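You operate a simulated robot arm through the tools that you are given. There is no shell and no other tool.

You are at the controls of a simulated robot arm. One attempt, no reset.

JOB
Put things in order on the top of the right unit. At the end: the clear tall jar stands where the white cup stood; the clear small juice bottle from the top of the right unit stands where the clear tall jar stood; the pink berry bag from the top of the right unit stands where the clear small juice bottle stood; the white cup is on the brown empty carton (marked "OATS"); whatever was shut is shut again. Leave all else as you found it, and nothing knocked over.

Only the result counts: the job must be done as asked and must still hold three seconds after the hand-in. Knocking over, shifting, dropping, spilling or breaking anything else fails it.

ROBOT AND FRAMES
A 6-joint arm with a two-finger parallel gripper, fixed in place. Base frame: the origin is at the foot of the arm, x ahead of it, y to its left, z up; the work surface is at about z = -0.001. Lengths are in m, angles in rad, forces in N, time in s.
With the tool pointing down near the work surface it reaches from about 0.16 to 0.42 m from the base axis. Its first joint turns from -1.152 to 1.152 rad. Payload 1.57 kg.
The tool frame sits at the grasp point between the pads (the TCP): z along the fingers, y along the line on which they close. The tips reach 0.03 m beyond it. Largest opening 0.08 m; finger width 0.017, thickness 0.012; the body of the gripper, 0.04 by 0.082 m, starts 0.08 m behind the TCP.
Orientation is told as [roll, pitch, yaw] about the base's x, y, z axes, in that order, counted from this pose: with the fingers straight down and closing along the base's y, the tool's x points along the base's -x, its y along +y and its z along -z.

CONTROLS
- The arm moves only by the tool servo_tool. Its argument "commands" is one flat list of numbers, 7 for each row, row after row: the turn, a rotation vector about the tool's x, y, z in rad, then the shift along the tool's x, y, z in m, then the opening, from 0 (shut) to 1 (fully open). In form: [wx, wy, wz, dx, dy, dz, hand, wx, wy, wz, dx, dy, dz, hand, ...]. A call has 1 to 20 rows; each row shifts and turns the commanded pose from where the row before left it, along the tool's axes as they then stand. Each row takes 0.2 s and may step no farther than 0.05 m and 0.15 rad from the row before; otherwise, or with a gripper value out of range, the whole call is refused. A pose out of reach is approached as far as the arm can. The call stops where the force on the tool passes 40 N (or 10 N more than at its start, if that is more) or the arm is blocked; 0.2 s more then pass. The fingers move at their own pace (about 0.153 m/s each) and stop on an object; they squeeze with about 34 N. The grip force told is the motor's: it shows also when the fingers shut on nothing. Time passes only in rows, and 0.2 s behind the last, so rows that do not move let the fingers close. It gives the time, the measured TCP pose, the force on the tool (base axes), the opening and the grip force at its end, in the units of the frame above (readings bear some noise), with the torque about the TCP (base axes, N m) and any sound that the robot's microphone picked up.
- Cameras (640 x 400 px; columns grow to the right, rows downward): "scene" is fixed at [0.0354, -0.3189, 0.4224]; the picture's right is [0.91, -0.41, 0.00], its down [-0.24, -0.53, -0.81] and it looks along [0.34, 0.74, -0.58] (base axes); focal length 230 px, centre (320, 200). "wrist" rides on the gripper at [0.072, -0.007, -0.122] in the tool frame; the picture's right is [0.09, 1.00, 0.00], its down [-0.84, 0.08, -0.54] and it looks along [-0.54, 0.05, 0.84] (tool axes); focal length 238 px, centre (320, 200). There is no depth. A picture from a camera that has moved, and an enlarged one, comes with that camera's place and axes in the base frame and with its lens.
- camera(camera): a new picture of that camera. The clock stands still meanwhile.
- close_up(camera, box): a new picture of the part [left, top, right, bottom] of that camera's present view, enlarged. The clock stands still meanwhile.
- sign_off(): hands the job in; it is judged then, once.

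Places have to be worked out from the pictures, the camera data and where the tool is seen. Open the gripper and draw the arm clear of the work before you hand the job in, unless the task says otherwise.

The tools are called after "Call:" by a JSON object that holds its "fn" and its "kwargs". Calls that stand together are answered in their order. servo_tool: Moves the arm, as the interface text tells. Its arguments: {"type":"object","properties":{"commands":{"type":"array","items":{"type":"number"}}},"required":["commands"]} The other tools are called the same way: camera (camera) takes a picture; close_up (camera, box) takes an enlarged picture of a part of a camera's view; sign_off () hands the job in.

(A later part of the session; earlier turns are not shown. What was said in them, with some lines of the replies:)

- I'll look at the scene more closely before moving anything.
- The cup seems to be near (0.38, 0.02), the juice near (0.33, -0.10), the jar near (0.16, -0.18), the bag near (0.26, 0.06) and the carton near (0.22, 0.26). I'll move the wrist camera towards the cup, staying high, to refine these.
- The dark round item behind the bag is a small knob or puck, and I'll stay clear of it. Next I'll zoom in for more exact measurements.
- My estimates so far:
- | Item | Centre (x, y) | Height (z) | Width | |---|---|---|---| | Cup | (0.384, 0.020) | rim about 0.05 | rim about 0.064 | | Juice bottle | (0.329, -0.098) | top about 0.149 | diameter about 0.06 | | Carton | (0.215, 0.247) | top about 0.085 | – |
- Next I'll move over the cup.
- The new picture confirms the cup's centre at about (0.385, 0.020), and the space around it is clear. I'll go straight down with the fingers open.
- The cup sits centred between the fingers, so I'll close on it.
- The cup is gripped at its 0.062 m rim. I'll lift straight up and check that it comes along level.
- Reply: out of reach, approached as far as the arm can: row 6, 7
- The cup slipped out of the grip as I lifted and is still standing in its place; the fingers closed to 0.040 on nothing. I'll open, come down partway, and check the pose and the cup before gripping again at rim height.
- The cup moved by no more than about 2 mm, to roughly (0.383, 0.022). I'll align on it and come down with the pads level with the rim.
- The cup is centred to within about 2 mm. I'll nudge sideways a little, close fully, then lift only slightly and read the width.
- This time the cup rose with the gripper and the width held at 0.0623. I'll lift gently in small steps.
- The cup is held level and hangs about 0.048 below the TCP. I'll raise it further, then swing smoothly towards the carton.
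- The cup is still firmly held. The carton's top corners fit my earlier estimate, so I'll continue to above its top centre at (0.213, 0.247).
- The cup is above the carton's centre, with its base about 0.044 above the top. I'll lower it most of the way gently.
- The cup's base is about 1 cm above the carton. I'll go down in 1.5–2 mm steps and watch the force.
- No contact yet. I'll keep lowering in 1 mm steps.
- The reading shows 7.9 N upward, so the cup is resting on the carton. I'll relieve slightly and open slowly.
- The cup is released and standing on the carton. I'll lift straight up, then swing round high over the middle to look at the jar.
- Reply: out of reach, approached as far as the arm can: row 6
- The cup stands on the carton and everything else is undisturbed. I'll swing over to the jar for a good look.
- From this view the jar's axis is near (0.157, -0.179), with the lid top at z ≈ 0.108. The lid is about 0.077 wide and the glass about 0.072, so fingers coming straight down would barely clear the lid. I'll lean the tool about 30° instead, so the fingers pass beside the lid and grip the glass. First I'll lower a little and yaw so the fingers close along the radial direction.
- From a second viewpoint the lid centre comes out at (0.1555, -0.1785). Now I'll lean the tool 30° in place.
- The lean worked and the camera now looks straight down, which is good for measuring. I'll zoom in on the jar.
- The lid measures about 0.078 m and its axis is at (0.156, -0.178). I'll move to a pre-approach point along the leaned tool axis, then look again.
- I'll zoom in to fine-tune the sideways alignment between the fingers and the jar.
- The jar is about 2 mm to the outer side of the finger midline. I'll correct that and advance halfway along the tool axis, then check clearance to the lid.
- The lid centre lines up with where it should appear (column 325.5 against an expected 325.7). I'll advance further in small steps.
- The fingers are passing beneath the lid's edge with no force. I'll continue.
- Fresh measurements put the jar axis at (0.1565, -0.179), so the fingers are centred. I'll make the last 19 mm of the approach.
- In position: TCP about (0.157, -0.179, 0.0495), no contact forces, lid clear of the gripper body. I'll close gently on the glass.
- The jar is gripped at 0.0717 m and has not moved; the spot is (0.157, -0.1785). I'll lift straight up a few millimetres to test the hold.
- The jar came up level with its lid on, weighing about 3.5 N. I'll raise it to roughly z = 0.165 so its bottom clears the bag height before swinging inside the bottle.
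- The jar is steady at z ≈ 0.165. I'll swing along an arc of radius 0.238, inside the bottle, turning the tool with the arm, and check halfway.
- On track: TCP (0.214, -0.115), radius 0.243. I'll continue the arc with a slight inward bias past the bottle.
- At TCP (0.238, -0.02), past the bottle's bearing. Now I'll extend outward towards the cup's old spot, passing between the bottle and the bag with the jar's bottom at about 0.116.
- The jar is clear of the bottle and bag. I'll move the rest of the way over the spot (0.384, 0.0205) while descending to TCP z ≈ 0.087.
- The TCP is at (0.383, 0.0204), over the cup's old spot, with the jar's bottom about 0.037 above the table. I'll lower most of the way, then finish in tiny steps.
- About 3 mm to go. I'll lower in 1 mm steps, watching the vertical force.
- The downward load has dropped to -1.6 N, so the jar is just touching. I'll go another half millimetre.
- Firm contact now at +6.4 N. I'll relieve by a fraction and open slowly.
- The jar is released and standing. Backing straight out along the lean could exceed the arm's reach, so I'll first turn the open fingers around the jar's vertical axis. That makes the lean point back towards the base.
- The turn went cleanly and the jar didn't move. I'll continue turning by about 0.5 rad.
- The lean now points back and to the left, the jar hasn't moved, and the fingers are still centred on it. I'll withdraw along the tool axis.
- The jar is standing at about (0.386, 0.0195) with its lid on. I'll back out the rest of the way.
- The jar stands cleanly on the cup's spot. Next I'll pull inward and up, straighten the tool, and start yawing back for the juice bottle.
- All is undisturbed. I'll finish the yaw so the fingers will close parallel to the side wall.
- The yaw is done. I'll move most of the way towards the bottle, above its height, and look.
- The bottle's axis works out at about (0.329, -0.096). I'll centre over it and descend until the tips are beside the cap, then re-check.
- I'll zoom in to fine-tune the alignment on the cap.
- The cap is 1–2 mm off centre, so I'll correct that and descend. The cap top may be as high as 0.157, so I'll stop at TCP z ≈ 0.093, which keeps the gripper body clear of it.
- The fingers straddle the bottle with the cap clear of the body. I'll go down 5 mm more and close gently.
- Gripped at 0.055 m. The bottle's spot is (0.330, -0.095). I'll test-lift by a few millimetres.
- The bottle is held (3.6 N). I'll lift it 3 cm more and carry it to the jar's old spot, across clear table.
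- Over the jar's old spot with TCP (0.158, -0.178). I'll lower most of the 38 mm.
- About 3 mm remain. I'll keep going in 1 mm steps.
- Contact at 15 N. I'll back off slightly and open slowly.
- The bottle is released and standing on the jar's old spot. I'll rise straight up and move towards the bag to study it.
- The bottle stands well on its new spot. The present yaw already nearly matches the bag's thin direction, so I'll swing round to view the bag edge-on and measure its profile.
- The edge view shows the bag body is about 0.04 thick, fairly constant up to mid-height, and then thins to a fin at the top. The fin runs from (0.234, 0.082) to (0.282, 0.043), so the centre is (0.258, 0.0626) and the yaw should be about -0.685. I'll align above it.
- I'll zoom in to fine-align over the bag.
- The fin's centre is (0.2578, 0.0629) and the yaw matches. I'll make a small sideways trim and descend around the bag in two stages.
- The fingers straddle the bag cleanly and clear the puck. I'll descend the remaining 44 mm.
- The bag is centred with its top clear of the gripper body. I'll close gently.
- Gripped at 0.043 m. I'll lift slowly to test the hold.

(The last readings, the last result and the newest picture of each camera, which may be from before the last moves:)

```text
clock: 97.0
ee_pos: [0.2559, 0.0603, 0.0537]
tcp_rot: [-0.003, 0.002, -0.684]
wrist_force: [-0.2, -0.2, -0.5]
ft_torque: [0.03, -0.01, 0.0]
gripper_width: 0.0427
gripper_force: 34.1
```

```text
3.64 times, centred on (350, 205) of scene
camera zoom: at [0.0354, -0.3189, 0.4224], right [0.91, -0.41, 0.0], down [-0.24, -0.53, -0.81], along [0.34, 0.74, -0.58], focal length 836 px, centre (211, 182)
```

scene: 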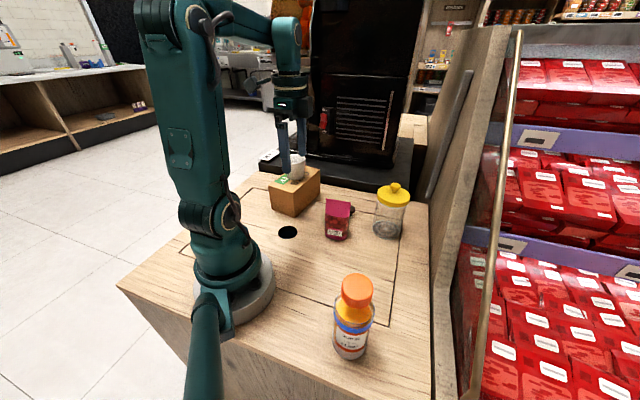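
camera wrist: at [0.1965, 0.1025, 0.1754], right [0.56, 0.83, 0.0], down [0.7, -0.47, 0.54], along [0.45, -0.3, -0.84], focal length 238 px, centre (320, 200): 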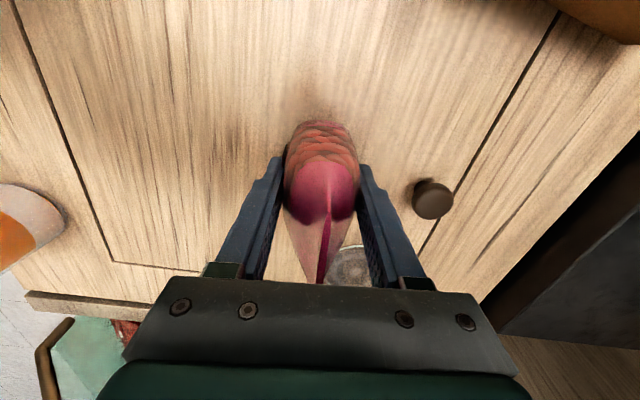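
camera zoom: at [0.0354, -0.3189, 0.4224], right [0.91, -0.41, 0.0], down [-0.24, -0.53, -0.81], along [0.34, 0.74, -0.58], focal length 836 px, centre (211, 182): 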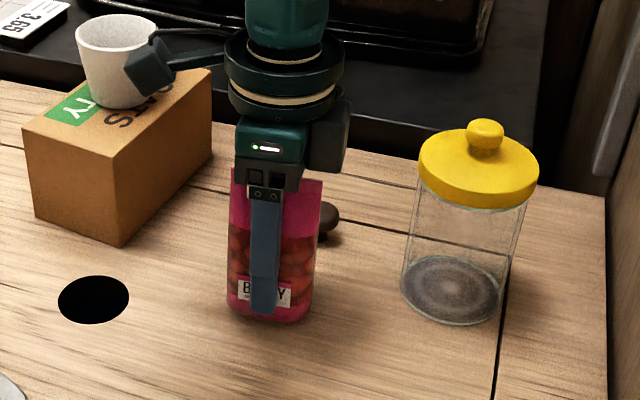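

The bag is held and upright. I'll raise it further.

Call:
{"fn": "servo_tool", "kwargs": {"commands": [0, 0, 0, 0, 0, -0.005, 0.2, 0, 0, 0, 0, 0, -0.008, 0.2, 0, 0, 0, 0, 0, -0.01, 0.2, 0, 0, 0, 0, 0, -0.01, 0.2, 0, 0, 0, 0, 0, -0.01, 0.2, 0, 0, 0, 0, 0, -0.007, 0.2, 0, 0, 0, 0, 0, 0, 0.2]}}

Call:
{"fn": "servo_tool", "kwargs": {"commands": [0, 0, 0, -0.005, -0.0045, 0, 0.2, 0, 0, 0, -0.0085, -0.0075, 0, 0.2, 0, 0, 0, -0.0109, -0.0093, 0, 0.2, 0, 0, 0, -0.0109, -0.0093, 0, 0.2, 0, 0, 0, -0.0109, -0.0093, 0, 0.2, 0, 0, 0, -0.0109, -0.0093, 0, 0.2, 0, 0, 0, -0.0109, -0.0093, 0, 0.2, 0, 0, 0, -0.0107, -0.0095, 0, 0.2, 0, 0, 0, 0, 0, 0, 0.2]}}

Call:
{"fn": "camera", "kwargs": {"camera": "wrist"}}

Call:
{"fn": "camera", "kwargs": {"camera": "scene"}}

```text
clock: 98.6
ee_pos: [0.256, 0.0604, 0.103]
tcp_rot: [0.001, 0.002, -0.684]
wrist_force: [-0.5, -0.8, -0.6]
ft_torque: [0.03, 0.01, -0.01]
gripper_width: 0.043
gripper_force: 34.2
```

```text
clock: 100.6
ee_pos: [0.2749, -0.0416, 0.1041]
tcp_rot: [-0.002, 0.002, -0.684]
wrist_force: [-0.6, 0.3, -0.7]
ft_torque: [0.06, 0.0, -0.04]
gripper_width: 0.0431
gripper_force: 34.2
```

```text
taken
camera wrist: at [0.2154, -0.0004, 0.2255], right [0.56, 0.83, 0.0], down [0.7, -0.47, 0.54], along [0.45, -0.3, -0.84], focal length 238 px, centre (320, 200)
```

wrist: 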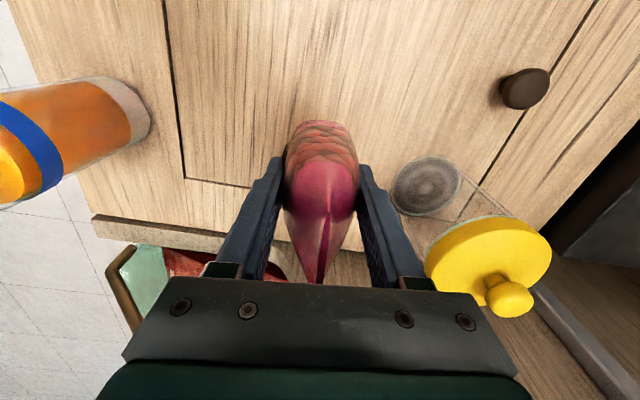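

```text
taken
```

scene: 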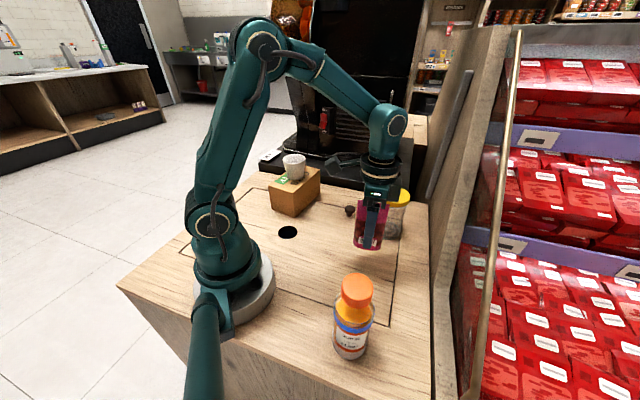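

The bag is held steady with clear space to the jar. I'll make the last leg to above the bottle's old spot.

Call:
{"fn": "servo_tool", "kwargs": {"commands": [0, 0, 0, -0.006, -0.0007, 0, 0.2, 0, 0, 0, -0.0115, -0.0014, 0, 0.2, 0, 0, 0, -0.013, -0.0015, 0, 0.2, 0, 0, 0, -0.013, -0.0015, 0, 0.2, 0, 0, 0, -0.013, -0.0015, 0, 0.2, 0, 0, 0, -0.0115, -0.0014, 0, 0.2, 0, 0, 0, -0.0081, -0.001, 0, 0.2, 0, 0, 0, 0, 0, 0, 0.2]}}

Call:
{"fn": "camera", "kwargs": {"camera": "wrist"}}

Call:
{"fn": "camera", "kwargs": {"camera": "scene"}}

```text
clock: 102.4
ee_pos: [0.3281, -0.0973, 0.1038]
tcp_rot: [-0.002, 0.0, -0.686]
wrist_force: [0.3, -0.2, -1.3]
ft_torque: [-0.01, 0.02, 0.02]
gripper_width: 0.0431
gripper_force: 34.0
```

```text
taken
camera wrist: at [0.2685, -0.0558, 0.2253], right [0.56, 0.83, 0.0], down [0.7, -0.47, 0.54], along [0.45, -0.3, -0.84], focal length 238 px, centre (320, 200)
```

wrist: 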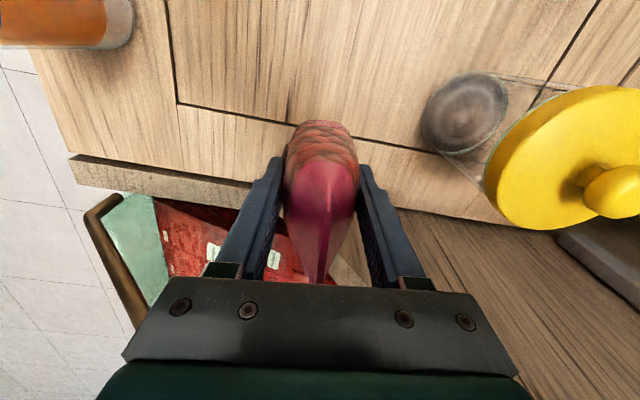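

```text
taken
```

scene: 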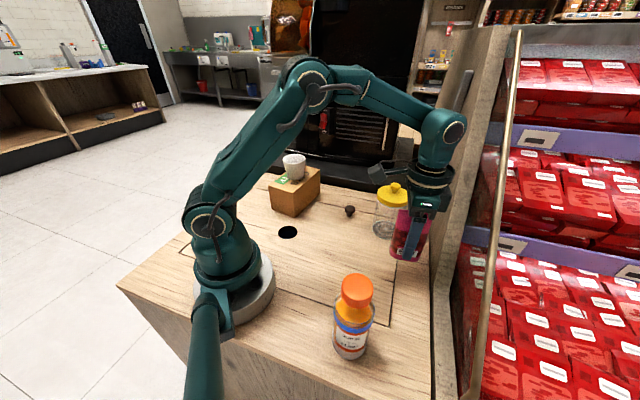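

Over the spot with TCP (0.329, -0.096). I'll lower most of the 57 mm.

Call:
{"fn": "servo_tool", "kwargs": {"commands": [0, 0, 0, 0, 0, 0.005, 0.2, 0, 0, 0, 0, 0, 0.008, 0.2, 0, 0, 0, 0, 0, 0.01, 0.2, 0, 0, 0, 0, 0, 0.01, 0.2, 0, 0, 0, 0, 0, 0.009, 0.2, 0, 0, 0, 0, 0, 0.007, 0.2, 0, 0, 0, 0, 0, 0.004, 0.2, 0, 0, 0, 0, 0, 0, 0.2]}}

Call:
{"fn": "servo_tool", "kwargs": {"commands": [0, 0, 0, 0, 0, 0.001, 0.2, 0, 0, 0, 0, 0, 0.001, 0.2, 0, 0, 0, 0, 0, 0, 0.2]}}

Call:
{"fn": "camera", "kwargs": {"camera": "wrist"}}

Call:
{"fn": "close_up", "kwargs": {"camera": "scene", "box": [360, 180, 440, 280]}}

```text
clock: 104.2
ee_pos: [0.328, -0.0962, 0.0508]
tcp_rot: [-0.001, 0.002, -0.686]
wrist_force: [-0.3, 0.4, -0.5]
ft_torque: [0.03, -0.02, -0.01]
gripper_width: 0.0429
gripper_force: 34.6
```

```text
clock: 105.0
ee_pos: [0.3287, -0.0967, 0.0488]
tcp_rot: [-0.002, 0.001, -0.683]
wrist_force: [-0.2, 0.1, 0.4]
ft_torque: [0.01, 0.03, 0.0]
gripper_width: 0.0428
gripper_force: 34.0
```

```text
taken
camera wrist: at [0.2688, -0.0551, 0.1707], right [0.56, 0.83, 0.0], down [0.7, -0.47, 0.54], along [0.45, -0.3, -0.84], focal length 238 px, centre (320, 200)
```

wrist: 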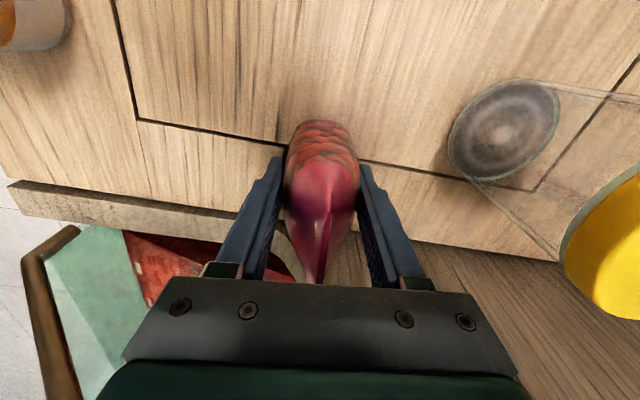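

```text
4.00 times, centred on (400, 230) of scene
camera zoom: at [0.0354, -0.3189, 0.4224], right [0.91, -0.41, 0.0], down [-0.24, -0.53, -0.81], along [0.34, 0.74, -0.58], focal length 920 px, centre (0, 80)
```

zoom: 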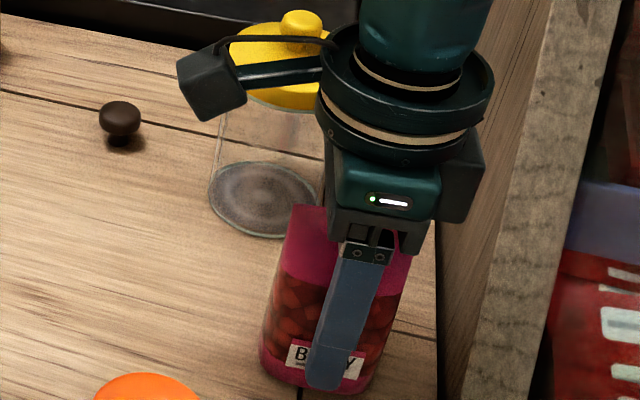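

About 3 mm remain. I'll continue in 1 mm steps while reading the force.

Call:
{"fn": "servo_tool", "kwargs": {"commands": [0, 0, 0, 0, 0, 0.001, 0.2, 0, 0, 0, 0, 0, 0.001, 0.2, 0, 0, 0, 0, 0, 0, 0.2]}}

Call:
{"fn": "servo_tool", "kwargs": {"commands": [0, 0, 0, 0, 0, 0.0006, 0.2, 0, 0, 0, 0, 0, 0, 0.2]}}

```text
clock: 105.8
ee_pos: [0.3283, -0.0963, 0.0462]
tcp_rot: [0.0, 0.002, -0.685]
wrist_force: [0.5, 0.0, 0.9]
ft_torque: [0.06, -0.03, 0.01]
gripper_width: 0.043
gripper_force: 34.5
```

```text
clock: 106.4
ee_pos: [0.3284, -0.0987, 0.0471]
tcp_rot: [-0.001, -0.001, -0.684]
wrist_force: [-5.0, -0.1, 16.0]
ft_torque: [-0.05, 0.07, -0.06]
gripper_width: 0.0427
gripper_force: 34.0
```

Contact at 16 N. I'll back off half a millimetre and open slowly.

Call:
{"fn": "servo_tool", "kwargs": {"commands": [0, 0, 0, 0, 0, -0.0005, 0.2, 0, 0, 0, 0, 0, 0, 0.2, 0, 0, 0, 0, 0, 0, 0.5, 0, 0, 0, 0, 0, 0, 0.56, 0, 0, 0, 0, 0, 0, 0.64, 0, 0, 0, 0, 0, 0, 0.75, 0, 0, 0, 0, 0, 0, 0.9, 0, 0, 0, 0, 0, 0, 1, 0, 0, 0, 0, 0, 0, 1]}}

Call:
{"fn": "camera", "kwargs": {"camera": "wrist"}}

Call:
{"fn": "close_up", "kwargs": {"camera": "scene", "box": [360, 180, 440, 280]}}

```text
clock: 108.4
ee_pos: [0.3286, -0.0961, 0.0461]
tcp_rot: [-0.002, 0.003, -0.684]
wrist_force: [-0.4, 0.1, 0.7]
ft_torque: [-0.02, 0.04, 0.0]
gripper_width: 0.08
gripper_force: 0.1
```

```text
taken
camera wrist: at [0.2691, -0.0549, 0.1686], right [0.56, 0.83, 0.0], down [0.7, -0.47, 0.54], along [0.45, -0.3, -0.84], focal length 238 px, centre (320, 200)
```

wrist: 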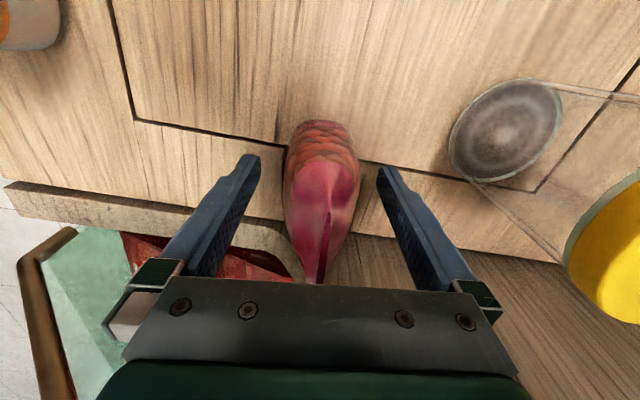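

```text
4.00 times, centred on (400, 230) of scene
camera zoom: at [0.0354, -0.3189, 0.4224], right [0.91, -0.41, 0.0], down [-0.24, -0.53, -0.81], along [0.34, 0.74, -0.58], focal length 920 px, centre (0, 80)
```

zoom: 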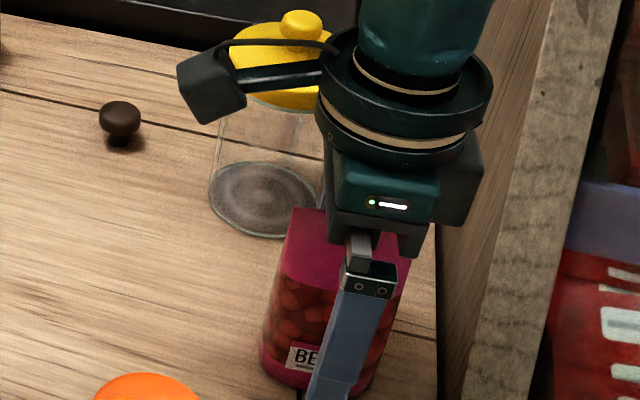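

The bag is released and standing. I'll rise straight up, then retreat inward above everything and inspect.

Call:
{"fn": "servo_tool", "kwargs": {"commands": [0, 0, 0, 0, 0, -0.006, 1, 0, 0, 0, 0, 0, -0.015, 1, 0, 0, 0, 0, 0, -0.025, 1, 0, 0, 0, 0, 0, -0.03, 1, 0, 0, 0, 0, 0, -0.03, 1, 0, 0, 0, 0, 0, -0.03, 1, 0, 0, 0, 0, 0, -0.015, 1, 0, 0, 0, 0.03, -0.005, -0.005, 1, 0, 0, 0, 0.03, -0.005, -0.005, 1, 0, 0, 0, 0.03, 0, -0.01, 1, 0, 0, 0, 0, 0, 0, 1]}}

Call:
{"fn": "camera", "kwargs": {"camera": "wrist"}}

Call:
{"fn": "camera", "kwargs": {"camera": "scene"}}

```text
clock: 110.8
ee_pos: [0.2525, -0.0464, 0.2147]
tcp_rot: [-0.001, 0.002, -0.685]
wrist_force: [-0.5, 1.0, 0.2]
ft_torque: [0.02, -0.01, 0.01]
gripper_width: 0.0801
gripper_force: 0.2
```

```text
taken
camera wrist: at [0.1926, -0.0052, 0.337], right [0.56, 0.83, 0.0], down [0.7, -0.47, 0.54], along [0.45, -0.3, -0.84], focal length 238 px, centre (320, 200)
```

wrist: 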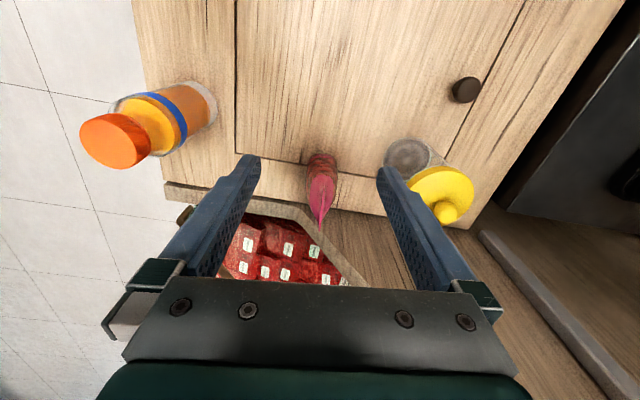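

```text
taken
```

scene: 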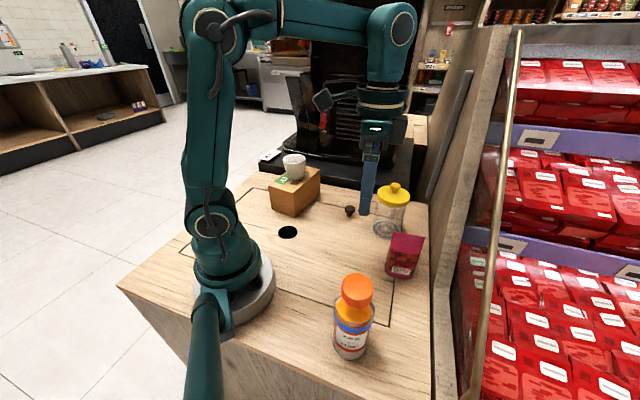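

All the items stand in their new places. I'll raise the arm clear and take close looks for a final check.

Call:
{"fn": "servo_tool", "kwargs": {"commands": [0, 0, 0, 0.01, 0.005, -0.025, 1, 0, 0, 0, 0.01, 0.005, -0.025, 1, 0, 0, 0, 0.005, 0, -0.02, 1, 0, 0, 0, 0, 0, 0, 1, 0, 0, 0, 0, 0, 0, 1]}}

Call:
{"fn": "close_up", "kwargs": {"camera": "scene", "box": [330, 170, 450, 290]}}

Call:
{"fn": "close_up", "kwargs": {"camera": "scene", "box": [250, 140, 350, 240]}}

Call:
{"fn": "close_up", "kwargs": {"camera": "scene", "box": [300, 260, 410, 370]}}

Call:
{"fn": "camera", "kwargs": {"camera": "wrist"}}

```text
clock: 112.0
ee_pos: [0.2386, -0.0253, 0.2855]
tcp_rot: [-0.002, 0.003, -0.685]
wrist_force: [-0.4, 0.0, -0.2]
ft_torque: [0.02, -0.03, 0.0]
gripper_width: 0.0803
gripper_force: 0.1
```

```text
3.33 times, centred on (390, 230) of scene
camera zoom: at [0.0354, -0.3189, 0.4224], right [0.91, -0.41, 0.0], down [-0.24, -0.53, -0.81], along [0.34, 0.74, -0.58], focal length 767 px, centre (87, 100)
```

zoom: 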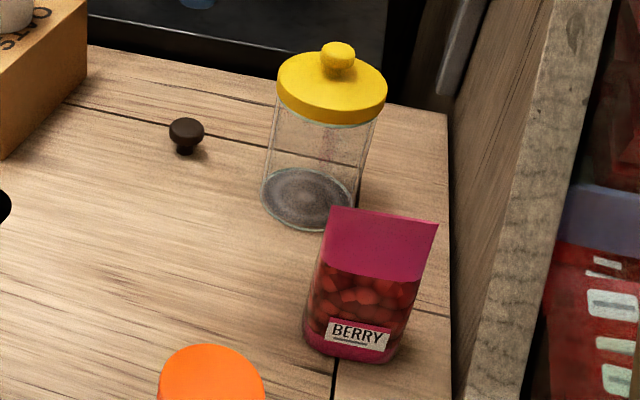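

```text
4.00 times, centred on (300, 190) of scene
camera zoom: at [0.0354, -0.3189, 0.4224], right [0.91, -0.41, 0.0], down [-0.24, -0.53, -0.81], along [0.34, 0.74, -0.58], focal length 920 px, centre (400, 240)
```

zoom: 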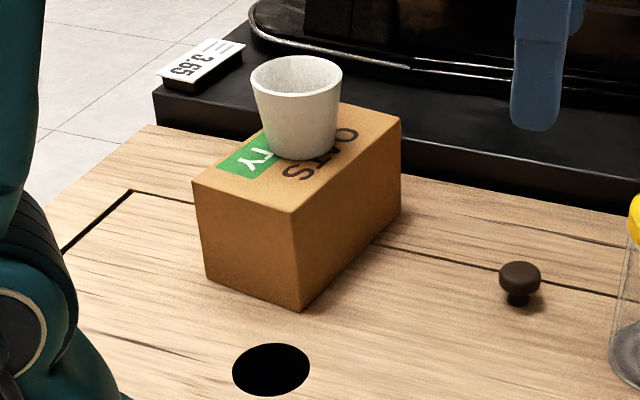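

```text
3.64 times, centred on (355, 315) of scene
camera zoom: at [0.0354, -0.3189, 0.4224], right [0.91, -0.41, 0.0], down [-0.24, -0.53, -0.81], along [0.34, 0.74, -0.58], focal length 836 px, centre (193, -218)
```

zoom: 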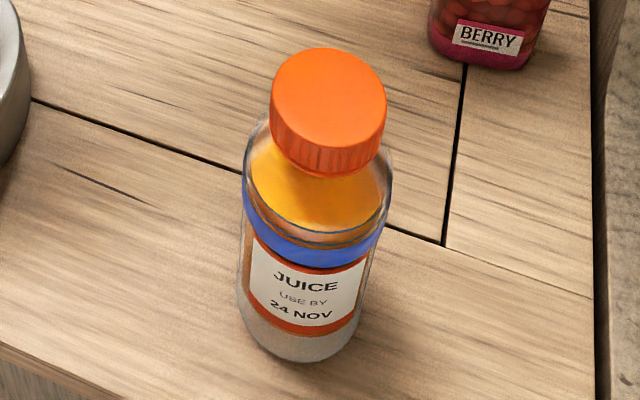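

```text
taken
camera wrist: at [0.1797, 0.0174, 0.4081], right [0.56, 0.83, 0.0], down [0.7, -0.47, 0.54], along [0.45, -0.3, -0.84], focal length 238 px, centre (320, 200)
```

wrist: 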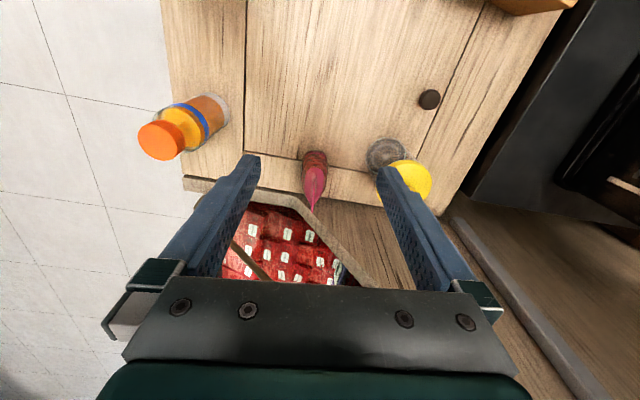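

Final check:
- The lidded jar stands on the cup's spot.
- The juice stands on the jar's spot.
- The berry bag stands on the juice's spot.
- The cup is upright on the unmoved OATS carton.
- The puck and panel are untouched.

The gripper is open and clear, so I'm handing the job in.

Call:
{"fn": "sign_off", "kwargs": {}}

```text
The job is handed in.
```

The job is handed in, and the last pictures before hand-in showed everything standing where you asked:

- **Jar:** stands where the white cup stood, within about 3 mm by my estimate, with its yellow lid still on.
- **Juice bottle:** stands where the jar stood, upright with its cap on.
- **Berry bag:** stands upright where the juice bottle stood.
- **White cup:** stands upright near the centre of the OATS carton's top; the carton has not visibly moved.

I never opened the jar lid or the panel in the unit's top, so there was nothing to shut again. The small dark knob and everything else look untouched.

On the first try the cup slipped out of the grip as I lifted. It stayed upright and shifted by no more than about 2 mm, and the second grip held.

The gripper was open and the arm clear of the items at hand-in. I have not seen the result of the judging.
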